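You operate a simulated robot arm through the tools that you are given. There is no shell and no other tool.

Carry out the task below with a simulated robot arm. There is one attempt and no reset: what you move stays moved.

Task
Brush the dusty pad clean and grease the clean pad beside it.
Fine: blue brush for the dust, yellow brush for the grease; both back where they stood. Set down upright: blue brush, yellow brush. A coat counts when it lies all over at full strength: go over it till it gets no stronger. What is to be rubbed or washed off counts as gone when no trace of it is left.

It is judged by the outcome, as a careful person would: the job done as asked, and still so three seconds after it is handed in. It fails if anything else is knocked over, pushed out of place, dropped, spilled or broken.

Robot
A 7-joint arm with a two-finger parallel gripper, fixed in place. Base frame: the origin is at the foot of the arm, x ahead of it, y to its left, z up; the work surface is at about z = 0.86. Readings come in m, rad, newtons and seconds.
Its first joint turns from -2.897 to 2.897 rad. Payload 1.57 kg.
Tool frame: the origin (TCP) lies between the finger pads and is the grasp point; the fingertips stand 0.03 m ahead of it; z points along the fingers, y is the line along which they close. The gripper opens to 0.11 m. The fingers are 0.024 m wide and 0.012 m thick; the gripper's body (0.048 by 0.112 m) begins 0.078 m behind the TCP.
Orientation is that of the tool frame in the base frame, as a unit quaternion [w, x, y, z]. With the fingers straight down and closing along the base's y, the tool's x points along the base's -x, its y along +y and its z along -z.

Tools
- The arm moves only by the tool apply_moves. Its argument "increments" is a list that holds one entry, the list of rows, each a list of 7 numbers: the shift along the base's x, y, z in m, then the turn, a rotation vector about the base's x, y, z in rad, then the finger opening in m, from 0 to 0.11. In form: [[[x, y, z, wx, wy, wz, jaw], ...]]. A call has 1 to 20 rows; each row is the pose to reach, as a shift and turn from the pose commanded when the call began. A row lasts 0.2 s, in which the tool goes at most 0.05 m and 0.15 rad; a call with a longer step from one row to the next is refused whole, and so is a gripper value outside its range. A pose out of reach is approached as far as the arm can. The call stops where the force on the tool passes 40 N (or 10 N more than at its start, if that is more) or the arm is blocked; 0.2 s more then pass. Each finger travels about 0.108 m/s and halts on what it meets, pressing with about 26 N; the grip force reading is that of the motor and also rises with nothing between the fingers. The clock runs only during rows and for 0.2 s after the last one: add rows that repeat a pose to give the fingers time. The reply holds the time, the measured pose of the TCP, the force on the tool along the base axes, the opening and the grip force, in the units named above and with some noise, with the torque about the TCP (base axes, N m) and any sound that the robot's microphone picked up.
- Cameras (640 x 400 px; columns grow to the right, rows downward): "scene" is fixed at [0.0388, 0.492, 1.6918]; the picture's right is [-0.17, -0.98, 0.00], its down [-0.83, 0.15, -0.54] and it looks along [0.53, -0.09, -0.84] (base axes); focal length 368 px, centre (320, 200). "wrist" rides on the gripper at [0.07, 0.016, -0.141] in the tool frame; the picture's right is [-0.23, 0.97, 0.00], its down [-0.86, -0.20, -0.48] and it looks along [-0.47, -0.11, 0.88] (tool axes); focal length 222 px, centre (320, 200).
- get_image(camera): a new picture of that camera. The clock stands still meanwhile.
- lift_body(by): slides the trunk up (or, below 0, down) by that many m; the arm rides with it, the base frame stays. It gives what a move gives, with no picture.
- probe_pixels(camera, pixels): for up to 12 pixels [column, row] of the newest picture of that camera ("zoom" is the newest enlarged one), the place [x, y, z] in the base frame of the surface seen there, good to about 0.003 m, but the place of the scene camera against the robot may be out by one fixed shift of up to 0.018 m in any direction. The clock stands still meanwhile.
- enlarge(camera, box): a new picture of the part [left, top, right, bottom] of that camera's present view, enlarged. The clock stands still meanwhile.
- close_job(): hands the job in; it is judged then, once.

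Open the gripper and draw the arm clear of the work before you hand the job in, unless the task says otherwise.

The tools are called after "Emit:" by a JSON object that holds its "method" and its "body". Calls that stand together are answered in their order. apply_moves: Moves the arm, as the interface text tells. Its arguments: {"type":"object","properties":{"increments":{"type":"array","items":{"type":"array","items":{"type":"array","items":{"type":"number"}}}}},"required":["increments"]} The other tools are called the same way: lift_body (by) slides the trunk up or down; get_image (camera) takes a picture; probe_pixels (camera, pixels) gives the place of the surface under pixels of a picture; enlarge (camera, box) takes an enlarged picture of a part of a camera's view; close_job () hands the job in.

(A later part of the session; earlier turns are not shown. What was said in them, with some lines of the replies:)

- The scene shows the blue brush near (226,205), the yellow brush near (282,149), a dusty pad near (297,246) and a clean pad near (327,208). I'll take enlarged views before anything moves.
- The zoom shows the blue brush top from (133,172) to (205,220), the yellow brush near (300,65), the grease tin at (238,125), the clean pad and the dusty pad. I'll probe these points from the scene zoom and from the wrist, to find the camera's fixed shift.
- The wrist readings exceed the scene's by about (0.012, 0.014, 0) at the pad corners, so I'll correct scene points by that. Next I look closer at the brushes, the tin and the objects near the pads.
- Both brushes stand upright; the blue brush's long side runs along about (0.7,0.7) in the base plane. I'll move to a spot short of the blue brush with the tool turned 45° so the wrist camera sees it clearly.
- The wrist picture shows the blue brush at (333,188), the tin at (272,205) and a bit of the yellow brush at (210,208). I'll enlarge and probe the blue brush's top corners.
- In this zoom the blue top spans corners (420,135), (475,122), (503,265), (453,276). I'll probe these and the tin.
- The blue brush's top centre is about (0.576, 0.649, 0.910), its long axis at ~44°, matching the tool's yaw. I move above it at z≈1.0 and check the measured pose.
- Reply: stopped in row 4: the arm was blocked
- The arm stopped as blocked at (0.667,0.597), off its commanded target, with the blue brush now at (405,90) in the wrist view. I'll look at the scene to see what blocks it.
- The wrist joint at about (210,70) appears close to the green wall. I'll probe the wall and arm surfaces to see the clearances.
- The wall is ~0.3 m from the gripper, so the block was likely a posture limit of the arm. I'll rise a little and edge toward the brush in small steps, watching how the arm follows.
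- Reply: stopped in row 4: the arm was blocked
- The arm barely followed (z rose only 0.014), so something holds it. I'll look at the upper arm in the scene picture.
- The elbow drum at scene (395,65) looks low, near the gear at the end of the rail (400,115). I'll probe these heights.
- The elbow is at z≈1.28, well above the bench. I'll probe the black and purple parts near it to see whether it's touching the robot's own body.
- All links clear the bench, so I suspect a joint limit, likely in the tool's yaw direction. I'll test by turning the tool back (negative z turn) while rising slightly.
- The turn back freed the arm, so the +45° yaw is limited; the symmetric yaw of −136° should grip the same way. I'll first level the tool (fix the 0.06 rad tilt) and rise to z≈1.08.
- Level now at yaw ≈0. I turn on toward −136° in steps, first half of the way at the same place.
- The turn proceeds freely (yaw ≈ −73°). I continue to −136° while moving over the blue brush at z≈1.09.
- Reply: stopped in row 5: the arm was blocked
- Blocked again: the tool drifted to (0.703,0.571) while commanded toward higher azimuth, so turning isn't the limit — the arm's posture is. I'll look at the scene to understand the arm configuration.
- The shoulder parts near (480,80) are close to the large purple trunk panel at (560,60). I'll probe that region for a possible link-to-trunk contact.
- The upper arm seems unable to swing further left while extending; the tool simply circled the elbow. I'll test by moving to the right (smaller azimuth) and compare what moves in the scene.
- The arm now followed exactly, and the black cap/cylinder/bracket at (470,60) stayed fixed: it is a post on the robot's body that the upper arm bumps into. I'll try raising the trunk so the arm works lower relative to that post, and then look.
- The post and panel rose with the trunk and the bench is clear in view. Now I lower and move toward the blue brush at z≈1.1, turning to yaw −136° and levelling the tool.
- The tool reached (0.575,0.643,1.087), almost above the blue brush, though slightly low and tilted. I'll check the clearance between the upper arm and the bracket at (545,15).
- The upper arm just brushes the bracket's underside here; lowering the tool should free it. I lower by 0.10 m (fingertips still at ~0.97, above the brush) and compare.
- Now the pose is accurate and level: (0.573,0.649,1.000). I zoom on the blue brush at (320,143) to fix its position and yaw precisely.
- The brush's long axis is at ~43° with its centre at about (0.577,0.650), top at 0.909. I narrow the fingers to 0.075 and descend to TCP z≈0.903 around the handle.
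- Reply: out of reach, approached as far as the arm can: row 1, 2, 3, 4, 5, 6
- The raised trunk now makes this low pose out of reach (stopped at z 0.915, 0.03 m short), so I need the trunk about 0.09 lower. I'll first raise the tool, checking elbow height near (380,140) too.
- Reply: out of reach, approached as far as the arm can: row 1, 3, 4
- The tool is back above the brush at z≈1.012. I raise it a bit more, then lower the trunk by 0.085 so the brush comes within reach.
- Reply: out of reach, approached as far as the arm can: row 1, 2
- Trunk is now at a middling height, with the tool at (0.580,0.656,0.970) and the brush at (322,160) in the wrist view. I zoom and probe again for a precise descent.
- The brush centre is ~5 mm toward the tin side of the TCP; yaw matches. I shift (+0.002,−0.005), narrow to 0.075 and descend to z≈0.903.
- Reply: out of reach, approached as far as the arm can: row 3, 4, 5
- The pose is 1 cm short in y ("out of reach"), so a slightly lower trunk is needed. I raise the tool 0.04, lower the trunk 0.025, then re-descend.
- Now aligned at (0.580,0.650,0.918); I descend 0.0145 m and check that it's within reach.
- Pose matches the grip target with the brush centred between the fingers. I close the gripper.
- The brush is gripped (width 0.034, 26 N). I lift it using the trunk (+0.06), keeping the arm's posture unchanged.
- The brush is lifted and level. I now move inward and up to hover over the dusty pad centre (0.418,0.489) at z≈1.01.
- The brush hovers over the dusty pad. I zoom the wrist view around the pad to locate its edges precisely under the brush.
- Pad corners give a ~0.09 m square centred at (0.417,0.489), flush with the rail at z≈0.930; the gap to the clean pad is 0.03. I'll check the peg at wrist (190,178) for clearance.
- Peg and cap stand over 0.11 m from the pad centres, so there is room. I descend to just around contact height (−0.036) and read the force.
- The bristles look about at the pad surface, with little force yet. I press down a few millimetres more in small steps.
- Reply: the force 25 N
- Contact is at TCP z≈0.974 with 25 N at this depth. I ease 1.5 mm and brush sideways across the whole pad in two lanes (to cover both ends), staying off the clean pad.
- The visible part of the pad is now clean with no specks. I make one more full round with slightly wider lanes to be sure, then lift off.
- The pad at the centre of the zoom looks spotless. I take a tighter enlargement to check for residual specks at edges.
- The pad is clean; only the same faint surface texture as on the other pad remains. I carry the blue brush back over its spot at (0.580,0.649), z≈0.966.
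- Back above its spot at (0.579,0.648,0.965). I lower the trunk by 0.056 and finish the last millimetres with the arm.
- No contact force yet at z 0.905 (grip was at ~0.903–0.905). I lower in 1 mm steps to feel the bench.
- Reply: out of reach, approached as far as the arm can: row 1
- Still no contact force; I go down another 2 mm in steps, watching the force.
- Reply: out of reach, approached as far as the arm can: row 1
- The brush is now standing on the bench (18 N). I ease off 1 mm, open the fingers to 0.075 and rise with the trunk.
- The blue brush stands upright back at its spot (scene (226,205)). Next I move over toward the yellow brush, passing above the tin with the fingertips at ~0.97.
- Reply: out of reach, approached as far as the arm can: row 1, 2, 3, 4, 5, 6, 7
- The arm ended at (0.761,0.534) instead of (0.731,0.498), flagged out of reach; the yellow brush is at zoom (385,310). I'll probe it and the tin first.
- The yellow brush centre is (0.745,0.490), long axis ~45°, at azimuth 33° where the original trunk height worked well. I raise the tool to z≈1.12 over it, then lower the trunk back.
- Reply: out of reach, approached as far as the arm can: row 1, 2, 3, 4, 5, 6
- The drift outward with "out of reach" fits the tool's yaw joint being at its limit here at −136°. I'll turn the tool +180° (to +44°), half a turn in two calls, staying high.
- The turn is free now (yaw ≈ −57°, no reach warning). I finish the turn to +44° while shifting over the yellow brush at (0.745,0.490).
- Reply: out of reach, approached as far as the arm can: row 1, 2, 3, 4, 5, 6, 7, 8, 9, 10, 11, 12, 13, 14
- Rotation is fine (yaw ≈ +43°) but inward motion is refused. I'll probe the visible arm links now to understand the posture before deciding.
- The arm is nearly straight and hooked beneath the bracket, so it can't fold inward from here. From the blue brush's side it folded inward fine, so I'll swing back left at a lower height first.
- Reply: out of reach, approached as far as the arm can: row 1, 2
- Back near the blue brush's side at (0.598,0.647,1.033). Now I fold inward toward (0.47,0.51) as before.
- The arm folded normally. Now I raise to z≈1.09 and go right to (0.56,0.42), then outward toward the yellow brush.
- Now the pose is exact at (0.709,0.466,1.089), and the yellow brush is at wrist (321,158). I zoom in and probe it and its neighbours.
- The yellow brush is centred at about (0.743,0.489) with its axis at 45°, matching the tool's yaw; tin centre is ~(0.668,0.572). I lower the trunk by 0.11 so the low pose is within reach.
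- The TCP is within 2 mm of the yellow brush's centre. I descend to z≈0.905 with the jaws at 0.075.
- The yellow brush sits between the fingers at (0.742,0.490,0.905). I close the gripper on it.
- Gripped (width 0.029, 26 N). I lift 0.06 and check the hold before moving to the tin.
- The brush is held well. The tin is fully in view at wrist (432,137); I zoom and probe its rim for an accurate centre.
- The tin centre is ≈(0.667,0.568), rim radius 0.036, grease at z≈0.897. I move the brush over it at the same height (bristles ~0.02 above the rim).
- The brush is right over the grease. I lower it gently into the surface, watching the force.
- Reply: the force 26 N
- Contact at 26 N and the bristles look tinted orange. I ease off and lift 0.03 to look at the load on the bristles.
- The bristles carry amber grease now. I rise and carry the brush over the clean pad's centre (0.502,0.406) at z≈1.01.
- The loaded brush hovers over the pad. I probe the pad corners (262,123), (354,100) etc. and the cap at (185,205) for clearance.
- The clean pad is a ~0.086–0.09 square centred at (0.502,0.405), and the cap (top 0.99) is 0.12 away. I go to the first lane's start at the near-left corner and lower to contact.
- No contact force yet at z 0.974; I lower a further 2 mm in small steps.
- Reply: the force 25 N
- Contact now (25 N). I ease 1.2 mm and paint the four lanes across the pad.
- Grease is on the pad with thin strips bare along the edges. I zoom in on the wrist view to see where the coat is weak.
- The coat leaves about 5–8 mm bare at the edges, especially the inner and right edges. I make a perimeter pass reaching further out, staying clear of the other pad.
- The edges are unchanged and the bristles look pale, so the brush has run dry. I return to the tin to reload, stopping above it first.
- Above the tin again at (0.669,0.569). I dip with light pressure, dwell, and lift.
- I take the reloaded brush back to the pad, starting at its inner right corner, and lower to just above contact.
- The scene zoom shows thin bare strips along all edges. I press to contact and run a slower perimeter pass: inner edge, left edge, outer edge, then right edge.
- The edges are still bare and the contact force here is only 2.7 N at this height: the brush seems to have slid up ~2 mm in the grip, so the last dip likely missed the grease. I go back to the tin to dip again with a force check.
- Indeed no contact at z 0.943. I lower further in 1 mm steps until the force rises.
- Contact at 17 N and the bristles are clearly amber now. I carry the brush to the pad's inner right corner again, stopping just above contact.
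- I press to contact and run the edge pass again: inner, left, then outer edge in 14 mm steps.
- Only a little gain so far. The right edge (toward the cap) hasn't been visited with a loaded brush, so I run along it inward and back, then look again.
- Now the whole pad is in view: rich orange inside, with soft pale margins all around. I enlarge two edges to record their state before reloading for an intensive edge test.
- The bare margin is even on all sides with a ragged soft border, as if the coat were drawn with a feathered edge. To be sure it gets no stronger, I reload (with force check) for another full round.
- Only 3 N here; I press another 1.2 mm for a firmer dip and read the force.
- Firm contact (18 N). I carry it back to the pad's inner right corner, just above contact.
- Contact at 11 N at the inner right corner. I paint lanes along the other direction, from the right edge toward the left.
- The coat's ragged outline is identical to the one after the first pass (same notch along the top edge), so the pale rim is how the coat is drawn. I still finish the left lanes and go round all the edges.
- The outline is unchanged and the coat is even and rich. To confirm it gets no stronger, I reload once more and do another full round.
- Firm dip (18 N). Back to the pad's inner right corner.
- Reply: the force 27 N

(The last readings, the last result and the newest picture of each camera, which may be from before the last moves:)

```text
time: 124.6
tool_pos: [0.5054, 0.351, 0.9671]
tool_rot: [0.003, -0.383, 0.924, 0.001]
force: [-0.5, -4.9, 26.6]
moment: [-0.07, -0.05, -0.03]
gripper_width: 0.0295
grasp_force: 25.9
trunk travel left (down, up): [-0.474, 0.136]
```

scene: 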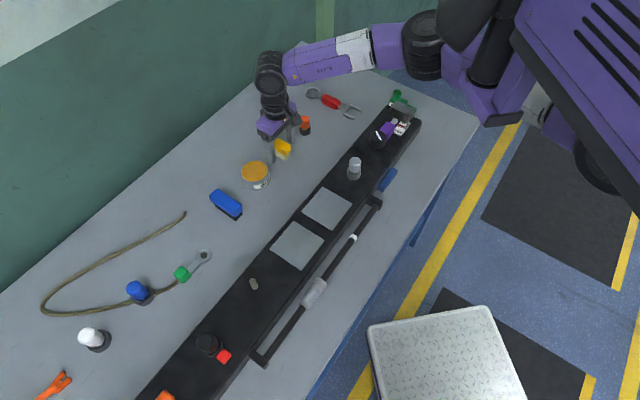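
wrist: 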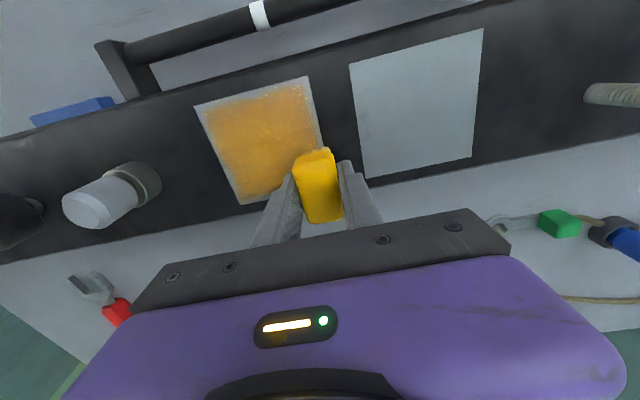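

26 N here, so I ease 1 mm and run lanes across from the inner edge outward (first four lanes).

Emit:
{"method": "apply_moves", "body": {"increments": [[[0, 0, 0.001, 0, 0, 0, 0.0], [-0.0148, 0.0148, 0.001, 0, 0, 0, 0.0], [-0.029, 0.029, 0.001, 0, 0, 0, 0.0], [-0.0431, 0.0431, 0.001, 0, 0, 0, 0.0], [-0.058, 0.058, 0.001, 0, 0, 0, 0.0], [-0.0495, 0.0665, 0.001, 0, 0, 0, 0.0], [-0.0346, 0.0516, 0.001, 0, 0, 0, 0.0], [-0.0205, 0.0375, 0.001, 0, 0, 0, 0.0], [-0.0064, 0.0233, 0.001, 0, 0, 0, 0.0], [0.0085, 0.0085, 0.001, 0, 0, 0, 0.0], [0.017, 0.017, 0.001, 0, 0, 0, 0.0], [0.0021, 0.0318, 0.001, 0, 0, 0, 0.0], [-0.012, 0.046, 0.001, 0, 0, 0, 0.0], [-0.0262, 0.0601, 0.001, 0, 0, 0, 0.0], [-0.041, 0.075, 0.001, 0, 0, 0, 0.0], [-0.0325, 0.0835, 0.001, 0, 0, 0, 0.0], [-0.0177, 0.0686, 0.001, 0, 0, 0, 0.0], [-0.0035, 0.0545, 0.001, 0, 0, 0, 0.0], [0.0106, 0.0403, 0.001, 0, 0, 0, 0.0], [0.0255, 0.0255, 0.001, 0, 0, 0, 0.0]]]}}

Emit:
{"method": "enlarge", "body": {"camera": "scene", "box": [290, 165, 370, 245]}}

```text
time: 128.8
tool_pos: [0.53, 0.3764, 0.9675]
tool_rot: [0.002, -0.384, 0.923, -0.001]
force: [-1.5, 0.6, 6.9]
moment: [0.09, -0.02, 0.01]
gripper_width: 0.0293
grasp_force: 26.3
trunk travel left (down, up): [-0.474, 0.136]
```

```text
5.00 times, centred on (330, 205) of scene
```

zoom: 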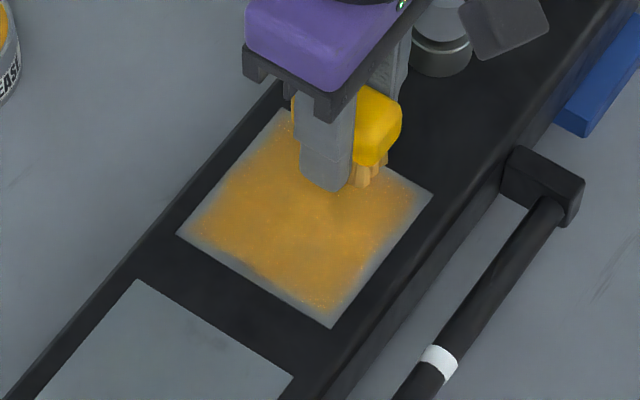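

I continue with the outer three lanes and then lift away for a clear view.

Emit:
{"method": "apply_moves", "body": {"increments": [[[0.0085, 0.0085, -0.0005, 0, 0, 0, 0.0], [-0.0064, 0.0233, -0.0005, 0, 0, 0, 0.0], [-0.0205, 0.0375, -0.0005, 0, 0, 0, 0.0], [-0.0346, 0.0516, -0.0005, 0, 0, 0, 0.0], [-0.0495, 0.0665, -0.0005, 0, 0, 0, 0.0], [-0.041, 0.075, -0.0005, 0, 0, 0, 0.0], [-0.0262, 0.0601, -0.0005, 0, 0, 0, 0.0], [-0.012, 0.046, -0.0005, 0, 0, 0, 0.0], [0.0021, 0.0318, -0.0005, 0, 0, 0, 0.0], [0.017, 0.017, -0.0005, 0, 0, 0, 0.0], [0.0255, 0.0255, -0.0005, 0, 0, 0, 0.0], [0.0106, 0.0403, -0.0005, 0, 0, 0, 0.0], [-0.0035, 0.0545, -0.0005, 0, 0, 0, 0.0], [-0.0177, 0.0686, -0.0005, 0, 0, 0, 0.0], [-0.0325, 0.0835, -0.0005, 0, 0, 0, 0.0], [-0.0325, 0.0835, 0.02, 0, 0, 0, 0.0], [-0.01, 0.1, 0.05, 0, 0, 0, 0.0], [0.03, 0.12, 0.055, 0, 0, 0, 0.0], [0.07, 0.14, 0.055, 0, 0, 0, 0.0]]]}}

Emit:
{"method": "enlarge", "body": {"camera": "scene", "box": [298, 180, 358, 240]}}

Emit:
{"method": "get_image", "body": {"camera": "scene"}}

```text
time: 132.8
tool_pos: [0.6018, 0.5164, 1.0217]
tool_rot: [0.002, -0.383, 0.924, 0.0]
force: [-0.2, 0.3, -0.7]
moment: [-0.01, 0.02, 0.0]
gripper_width: 0.0295
grasp_force: 26.2
trunk travel left (down, up): [-0.474, 0.136]
```

```text
6.67 times, centred on (328, 210) of scene
```

zoom: 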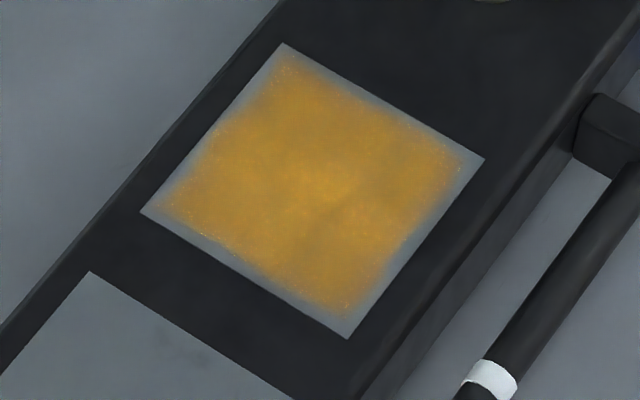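

```text
taken
```

scene: 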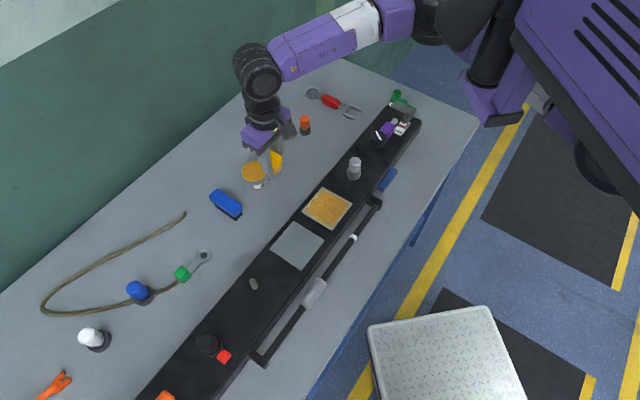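

The coat looks the same as before this extra round: no stronger, same outline, and the other pad stays clean. I now bring the yellow brush back over its place at (0.742,0.490).

Emit:
{"method": "apply_moves", "body": {"increments": [[[0.03, -0.006, 0, 0, 0, 0, 0.0], [0.065, -0.012, 0, 0, 0, 0, 0.0], [0.1, -0.019, 0, 0, 0, 0, 0.0], [0.13, -0.024, -0.015, 0, 0, 0, 0.0], [0.1406, -0.0263, -0.045, 0, 0, 0, 0.0], [0.1406, -0.0263, -0.067, 0, 0, 0, 0.0], [0.1406, -0.0263, -0.067, 0, 0, 0, 0.0]]]}}

Emit:
{"method": "enlarge", "body": {"camera": "scene", "box": [230, 90, 330, 190]}}

Emit:
{"method": "get_image", "body": {"camera": "wrist"}}

```text
time: 134.4
tool_pos: [0.7412, 0.4905, 0.9547]
tool_rot: [0.003, -0.383, 0.924, 0.0]
force: [0.5, -0.2, -1.2]
moment: [0.01, 0.0, 0.01]
gripper_width: 0.0292
grasp_force: 26.4
trunk travel left (down, up): [-0.474, 0.136]
```

```text
4.00 times, centred on (280, 140) of scene
```

zoom: 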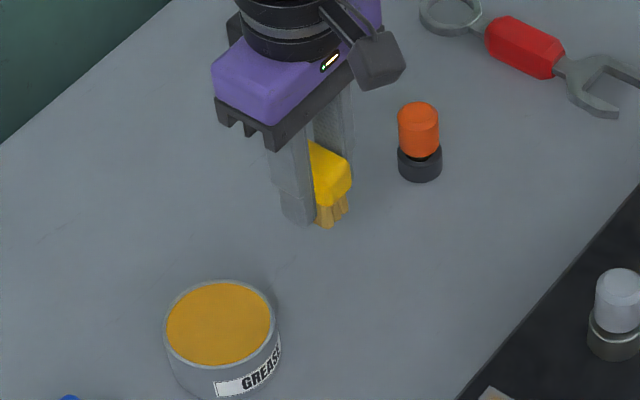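

```text
taken
```

wrist: 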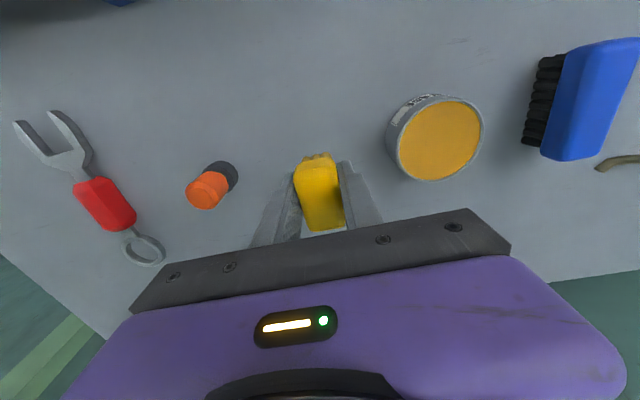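

The brush is held straight, a few mm higher in the grip. I zoom to check its tilt before setting it down.

Emit:
{"method": "enlarge", "body": {"camera": "wrist", "box": [260, 130, 380, 240]}}

Emit:
{"method": "enlarge", "body": {"camera": "scene", "box": [295, 115, 325, 150]}}

```text
3.64 times, centred on (320, 185) of wrist
```

zoom: 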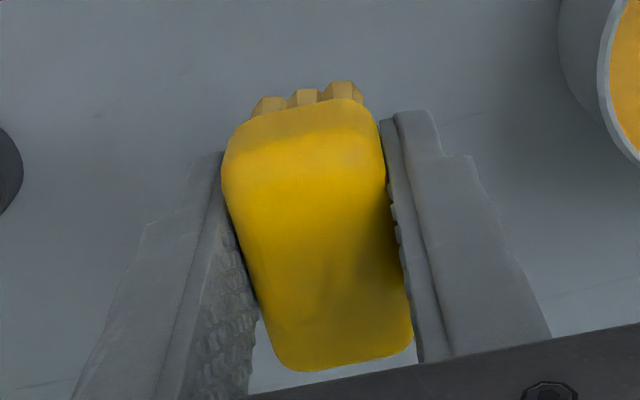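

```text
11.43 times, centred on (310, 132) of scene
```

zoom: 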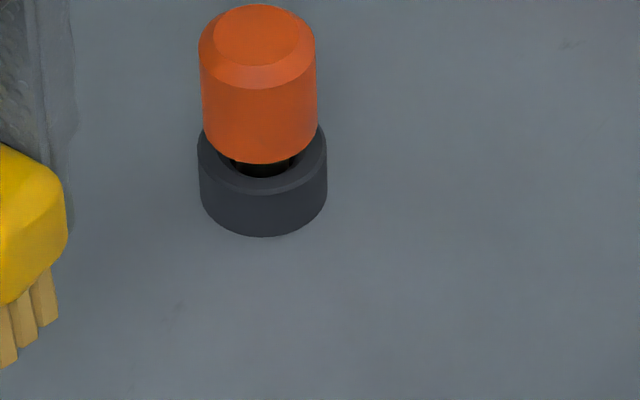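

Emit:
{"method": "probe_pixels", "body": {"camera": "wrist", "pixels": [[316, 168], [317, 180], [319, 195], [322, 210], [325, 222], [303, 180], [332, 178], [310, 215], [332, 210]]}}

```text
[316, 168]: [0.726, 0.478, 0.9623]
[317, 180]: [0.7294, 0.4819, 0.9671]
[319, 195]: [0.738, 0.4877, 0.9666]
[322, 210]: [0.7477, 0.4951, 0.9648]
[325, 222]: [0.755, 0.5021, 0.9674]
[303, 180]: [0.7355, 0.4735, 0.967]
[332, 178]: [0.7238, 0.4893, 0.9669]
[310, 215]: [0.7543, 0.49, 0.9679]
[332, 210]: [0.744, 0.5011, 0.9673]
```

The top is level at z 0.967, 6 mm higher in the grip than before, so the set-down is at TCP z≈0.899. I lower most of the way.

Emit:
{"method": "apply_moves", "body": {"increments": [[[0.0012, 0, -0.025, 0, 0, 0, 0.0], [0.0012, 0, -0.042, 0, 0, 0, 0.0], [0.0012, 0, -0.05, 0, 0, 0, 0.0], [0.0012, 0, -0.054, 0, 0, 0, 0.0], [0.0012, 0, -0.054, 0, 0, 0, 0.0]]]}}

```text
time: 135.6
tool_pos: [0.7423, 0.4904, 0.9019]
tool_rot: [0.003, -0.383, 0.924, 0.0]
force: [0.1, -1.0, -0.3]
moment: [-0.01, 0.02, 0.03]
gripper_width: 0.0293
grasp_force: 25.7
trunk travel left (down, up): [-0.474, 0.136]
```

Not touching yet at z 0.902. I lower in 1 mm steps to feel the bench.

Emit:
{"method": "apply_moves", "body": {"increments": [[[0, 0, -0.001, 0, 0, 0, 0.0], [0, 0, -0.002, 0, 0, 0, 0.0], [0, 0, -0.002, 0, 0, 0, 0.0]]]}}

```text
time: 136.4
tool_pos: [0.7423, 0.489, 0.8996]
tool_rot: [0.003, -0.383, 0.924, -0.001]
force: [0.1, -0.4, -0.2]
moment: [0.03, -0.01, 0.0]
gripper_width: 0.0294
grasp_force: 25.9
trunk travel left (down, up): [-0.474, 0.136]
```

Emit:
{"method": "apply_moves", "body": {"increments": [[[0, 0, -0.001, 0, 0, 0, 0.0], [0, 0, -0.0015, 0, 0, 0, 0.0], [0, 0, -0.0015, 0, 0, 0, 0.0]]]}}

```text
time: 137.2
tool_pos: [0.7424, 0.4886, 0.8976]
tool_rot: [0.003, -0.383, 0.924, 0.0]
force: [0.4, 0.0, -0.4]
moment: [0.02, 0.02, 0.02]
gripper_width: 0.0293
grasp_force: 26.1
trunk travel left (down, up): [-0.474, 0.136]
```

Emit:
{"method": "apply_moves", "body": {"increments": [[[0, 0, -0.001, 0, 0, 0, 0.0], [0, 0, -0.0018, 0, 0, 0, 0.0], [0, 0, -0.0018, 0, 0, 0, 0.0]]]}}

Emit:
{"method": "enlarge", "body": {"camera": "scene", "box": [245, 110, 315, 180]}}

```text
time: 138.0
tool_pos: [0.7417, 0.49, 0.898]
tool_rot: [0.003, -0.382, 0.924, 0.0]
force: [-0.8, -1.8, 7.7]
moment: [-0.01, 0.04, 0.0]
gripper_width: 0.029
grasp_force: 25.5
trunk travel left (down, up): [-0.474, 0.136]
```

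```text
5.71 times, centred on (280, 145) of scene
```

zoom: 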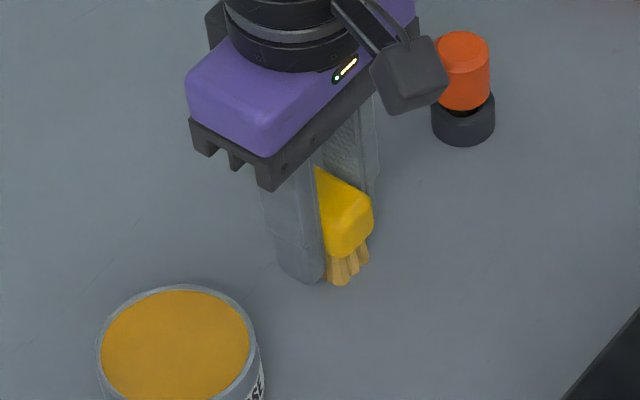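

The brush touches the bench (7.7 N). I open the fingers and wait.

Emit:
{"method": "apply_moves", "body": {"increments": [[[0, 0, 0.0005, 0, 0, 0, 0.0], [0, 0, 0.0005, 0, 0, 0, 0.04], [0, 0, 0.0005, 0, 0, 0, 0.075], [0, 0, 0.0005, 0, 0, 0, 0.075], [0, 0, 0.0005, 0, 0, 0, 0.075]]]}}

Emit:
{"method": "get_image", "body": {"camera": "wrist"}}

```text
time: 139.2
tool_pos: [0.7423, 0.4897, 0.897]
tool_rot: [0.004, -0.382, 0.924, 0.001]
force: [0.0, -0.4, 1.6]
moment: [0.02, -0.01, -0.02]
gripper_width: 0.0751
grasp_force: 0.0
trunk travel left (down, up): [-0.474, 0.136]
```

```text
taken
```

wrist: 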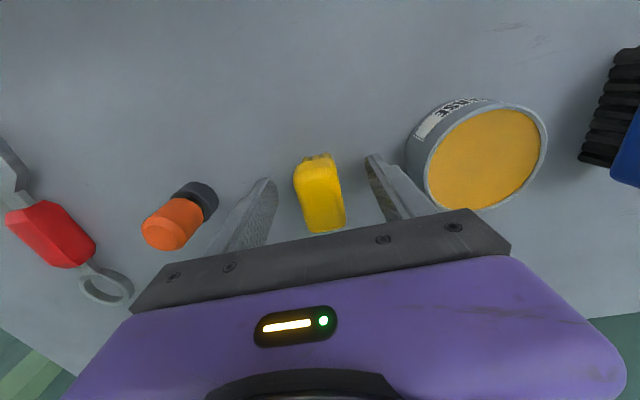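

The brush stands free between the open fingers. I rise straight up and look.

Emit:
{"method": "apply_moves", "body": {"increments": [[[0, 0, 0.015, 0, 0, 0, 0.075], [0, 0, 0.045, 0, 0, 0, 0.075], [0, 0, 0.085, 0, 0, 0, 0.075], [0, 0, 0.125, 0, 0, 0, 0.09], [0, 0, 0.165, 0, 0, 0, 0.09], [0, 0, 0.2, 0, 0, 0, 0.09]]]}}

Emit:
{"method": "get_image", "body": {"camera": "wrist"}}

Emit:
{"method": "get_image", "body": {"camera": "scene"}}

```text
time: 140.6
tool_pos: [0.7422, 0.4918, 1.0979]
tool_rot: [0.002, -0.383, 0.924, 0.0]
force: [0.3, -0.7, -0.9]
moment: [-0.03, 0.02, -0.01]
gripper_width: 0.09
grasp_force: 0.1
trunk travel left (down, up): [-0.474, 0.136]
```

```text
taken
```

wrist: 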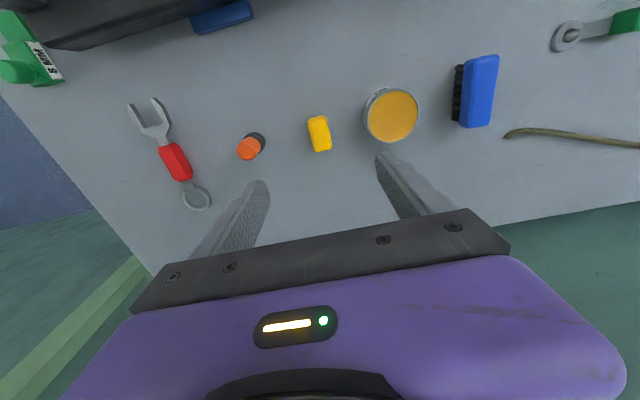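

```text
taken
```

scene: 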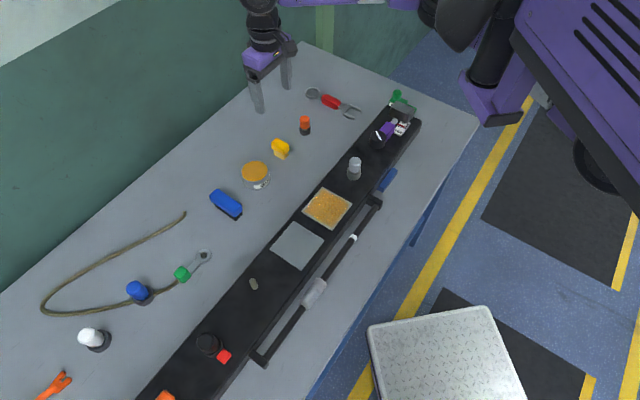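

Both brushes stand, everything else seems unmoved. I repeat the same enlargement as at the start to compare positions, and check the cleaned pad again.

Emit:
{"method": "enlarge", "body": {"camera": "scene", "box": [200, 130, 300, 230]}}

Emit:
{"method": "enlarge", "body": {"camera": "scene", "box": [260, 170, 360, 280]}}

```text
4.00 times, centred on (250, 180) of scene
```

zoom: 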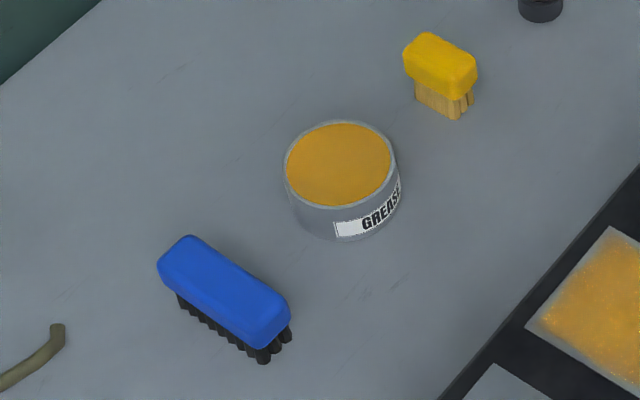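

```text
3.64 times, centred on (310, 225) of scene
```

zoom: 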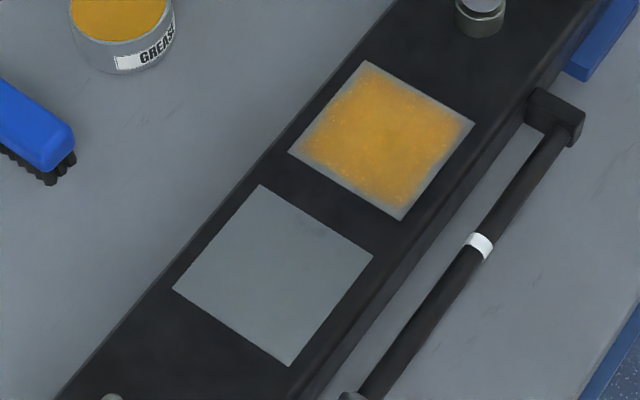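

Both brushes are within a few mm of where they stood, upright. For a last check of the cleaned pad from close up, I move the wrist camera to view both pads from above.

Emit:
{"method": "apply_moves", "body": {"increments": [[[-0.04, 0.002, 0.01, 0, 0, 0, 0.09], [-0.08, 0.006, 0.01, 0, 0, 0, 0.09], [-0.12, 0.01, 0.01, 0, 0, 0, 0.09], [-0.16, 0.014, 0.01, 0, 0, 0, 0.09], [-0.2, 0.018, 0.005, 0, 0, 0, 0.09], [-0.235, 0.022, -0.01, 0, 0, 0, 0.09], [-0.235, 0.022, -0.02, 0, 0, 0, 0.09]]]}}

Emit:
{"method": "get_image", "body": {"camera": "wrist"}}

Emit:
{"method": "enlarge", "body": {"camera": "wrist", "box": [150, 30, 390, 190]}}

```text
time: 142.2
tool_pos: [0.5059, 0.5119, 1.0758]
tool_rot: [0.003, -0.383, 0.924, 0.0]
force: [-0.2, 0.4, -0.1]
moment: [0.03, 0.0, 0.01]
gripper_width: 0.0899
grasp_force: 0.1
trunk travel left (down, up): [-0.474, 0.136]
```

```text
taken
```

wrist: 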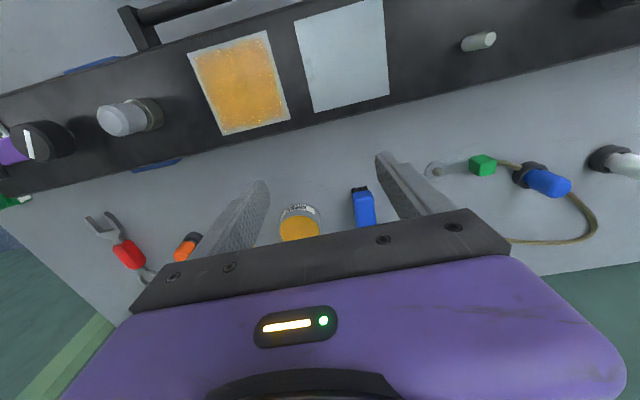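

```text
2.50 times, centred on (270, 110) of wrist
```

zoom: 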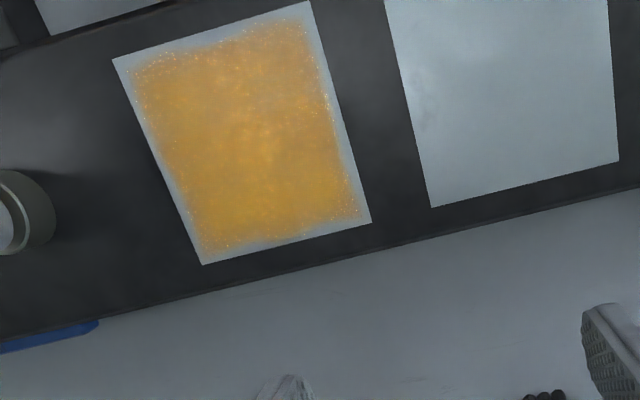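

The cleaned pad is plain grey; I zoom in on both for the finest detail.

Emit:
{"method": "enlarge", "body": {"camera": "wrist", "box": [290, 0, 395, 115]}}

Emit:
{"method": "enlarge", "body": {"camera": "wrist", "box": [185, 25, 295, 140]}}

```text
3.48 times, centred on (342, 58) of wrist
```

zoom: 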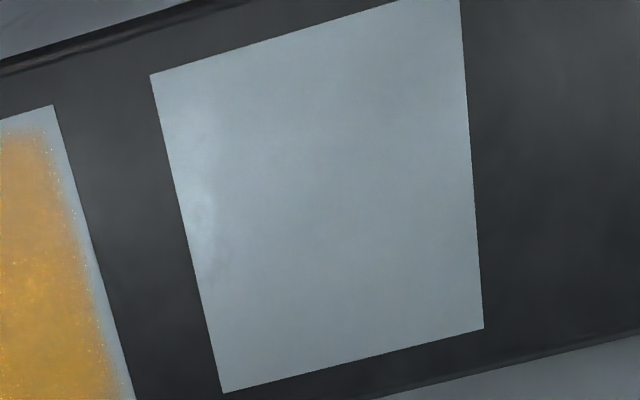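

```text
3.48 times, centred on (240, 82) of wrist
```

zoom: 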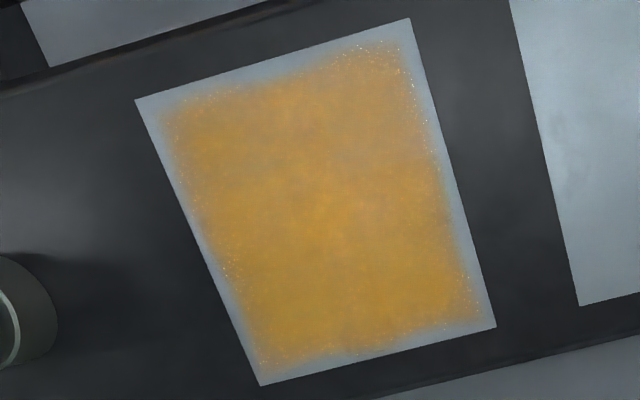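

No dust trace remains on the cleaned pad, and the grease coat is even and saturated. I draw the arm up and clear (back near its starting pose) with the gripper open.

Emit:
{"method": "apply_moves", "body": {"increments": [[[0, 0, 0.04, 0, 0, 0, 0.11], [-0.005, -0.01, 0.08, 0, 0, 0, 0.11], [-0.018, -0.04, 0.11, 0, 0, 0, 0.11], [-0.03, -0.075, 0.13, 0, 0, 0, 0.11], [-0.045, -0.11, 0.14, 0, 0, 0, 0.11], [-0.055, -0.14, 0.14, 0, 0, 0, 0.11], [-0.055, -0.14, 0.14, 0, 0, 0, 0.11]]]}}

Emit:
{"method": "get_image", "body": {"camera": "scene"}}

Emit:
{"method": "get_image", "body": {"camera": "wrist"}}

```text
time: 143.8
tool_pos: [0.4527, 0.3717, 1.2166]
tool_rot: [0.002, -0.382, 0.924, -0.001]
force: [0.0, 0.4, 0.9]
moment: [0.03, 0.0, 0.02]
gripper_width: 0.1101
grasp_force: 0.1
trunk travel left (down, up): [-0.474, 0.136]
```

```text
taken
```

scene: 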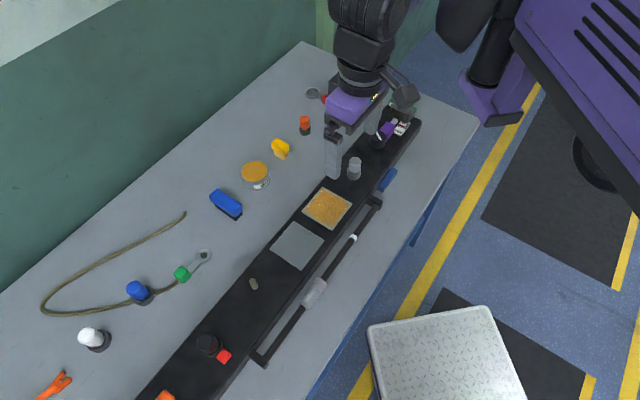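

```text
taken
```

wrist: 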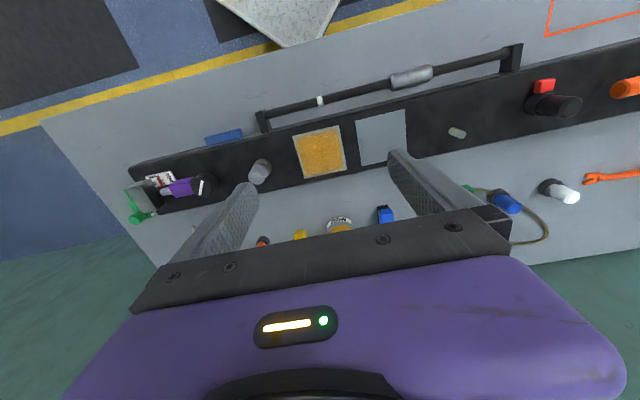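

The final pictures show the dusty pad clean, the other pad greased, and both brushes upright at their places. Nothing else has moved, and the arm is clear with the gripper open, so I hand the job in.

Emit:
{"method": "close_job", "body": {}}

```text
The job is handed in.
```

I've handed the job in: the dusty pad is brushed clean, the pad beside it is greased, and both brushes are back upright.

- **Dusty pad:** I brushed the whole pad twice with the blue brush. Close-up pictures show no dust left, only the faint dark smudges both pads have.
- **Greased pad:** I went over it several times, reloading the yellow brush from the tin. The last full round made the coat no stronger.
- **Edges of the coat:** a pale strip of about 5–7 mm remains all around the pad. It did not change when I brushed right along the edges with a loaded brush, and its outline stayed the same. I took it to be how the coat is drawn, but I could not confirm that.
- **Brushes:** the blue one stands within about 2 mm of where it was, and the yellow one about 4 mm off. The yellow bristles are still tinted with grease.

Nothing else moved in the pictures. I raised and lowered the trunk several times to get the arm past a post on the robot's body. It ended about 2 cm above its starting height, with the gripper open and the arm clear.
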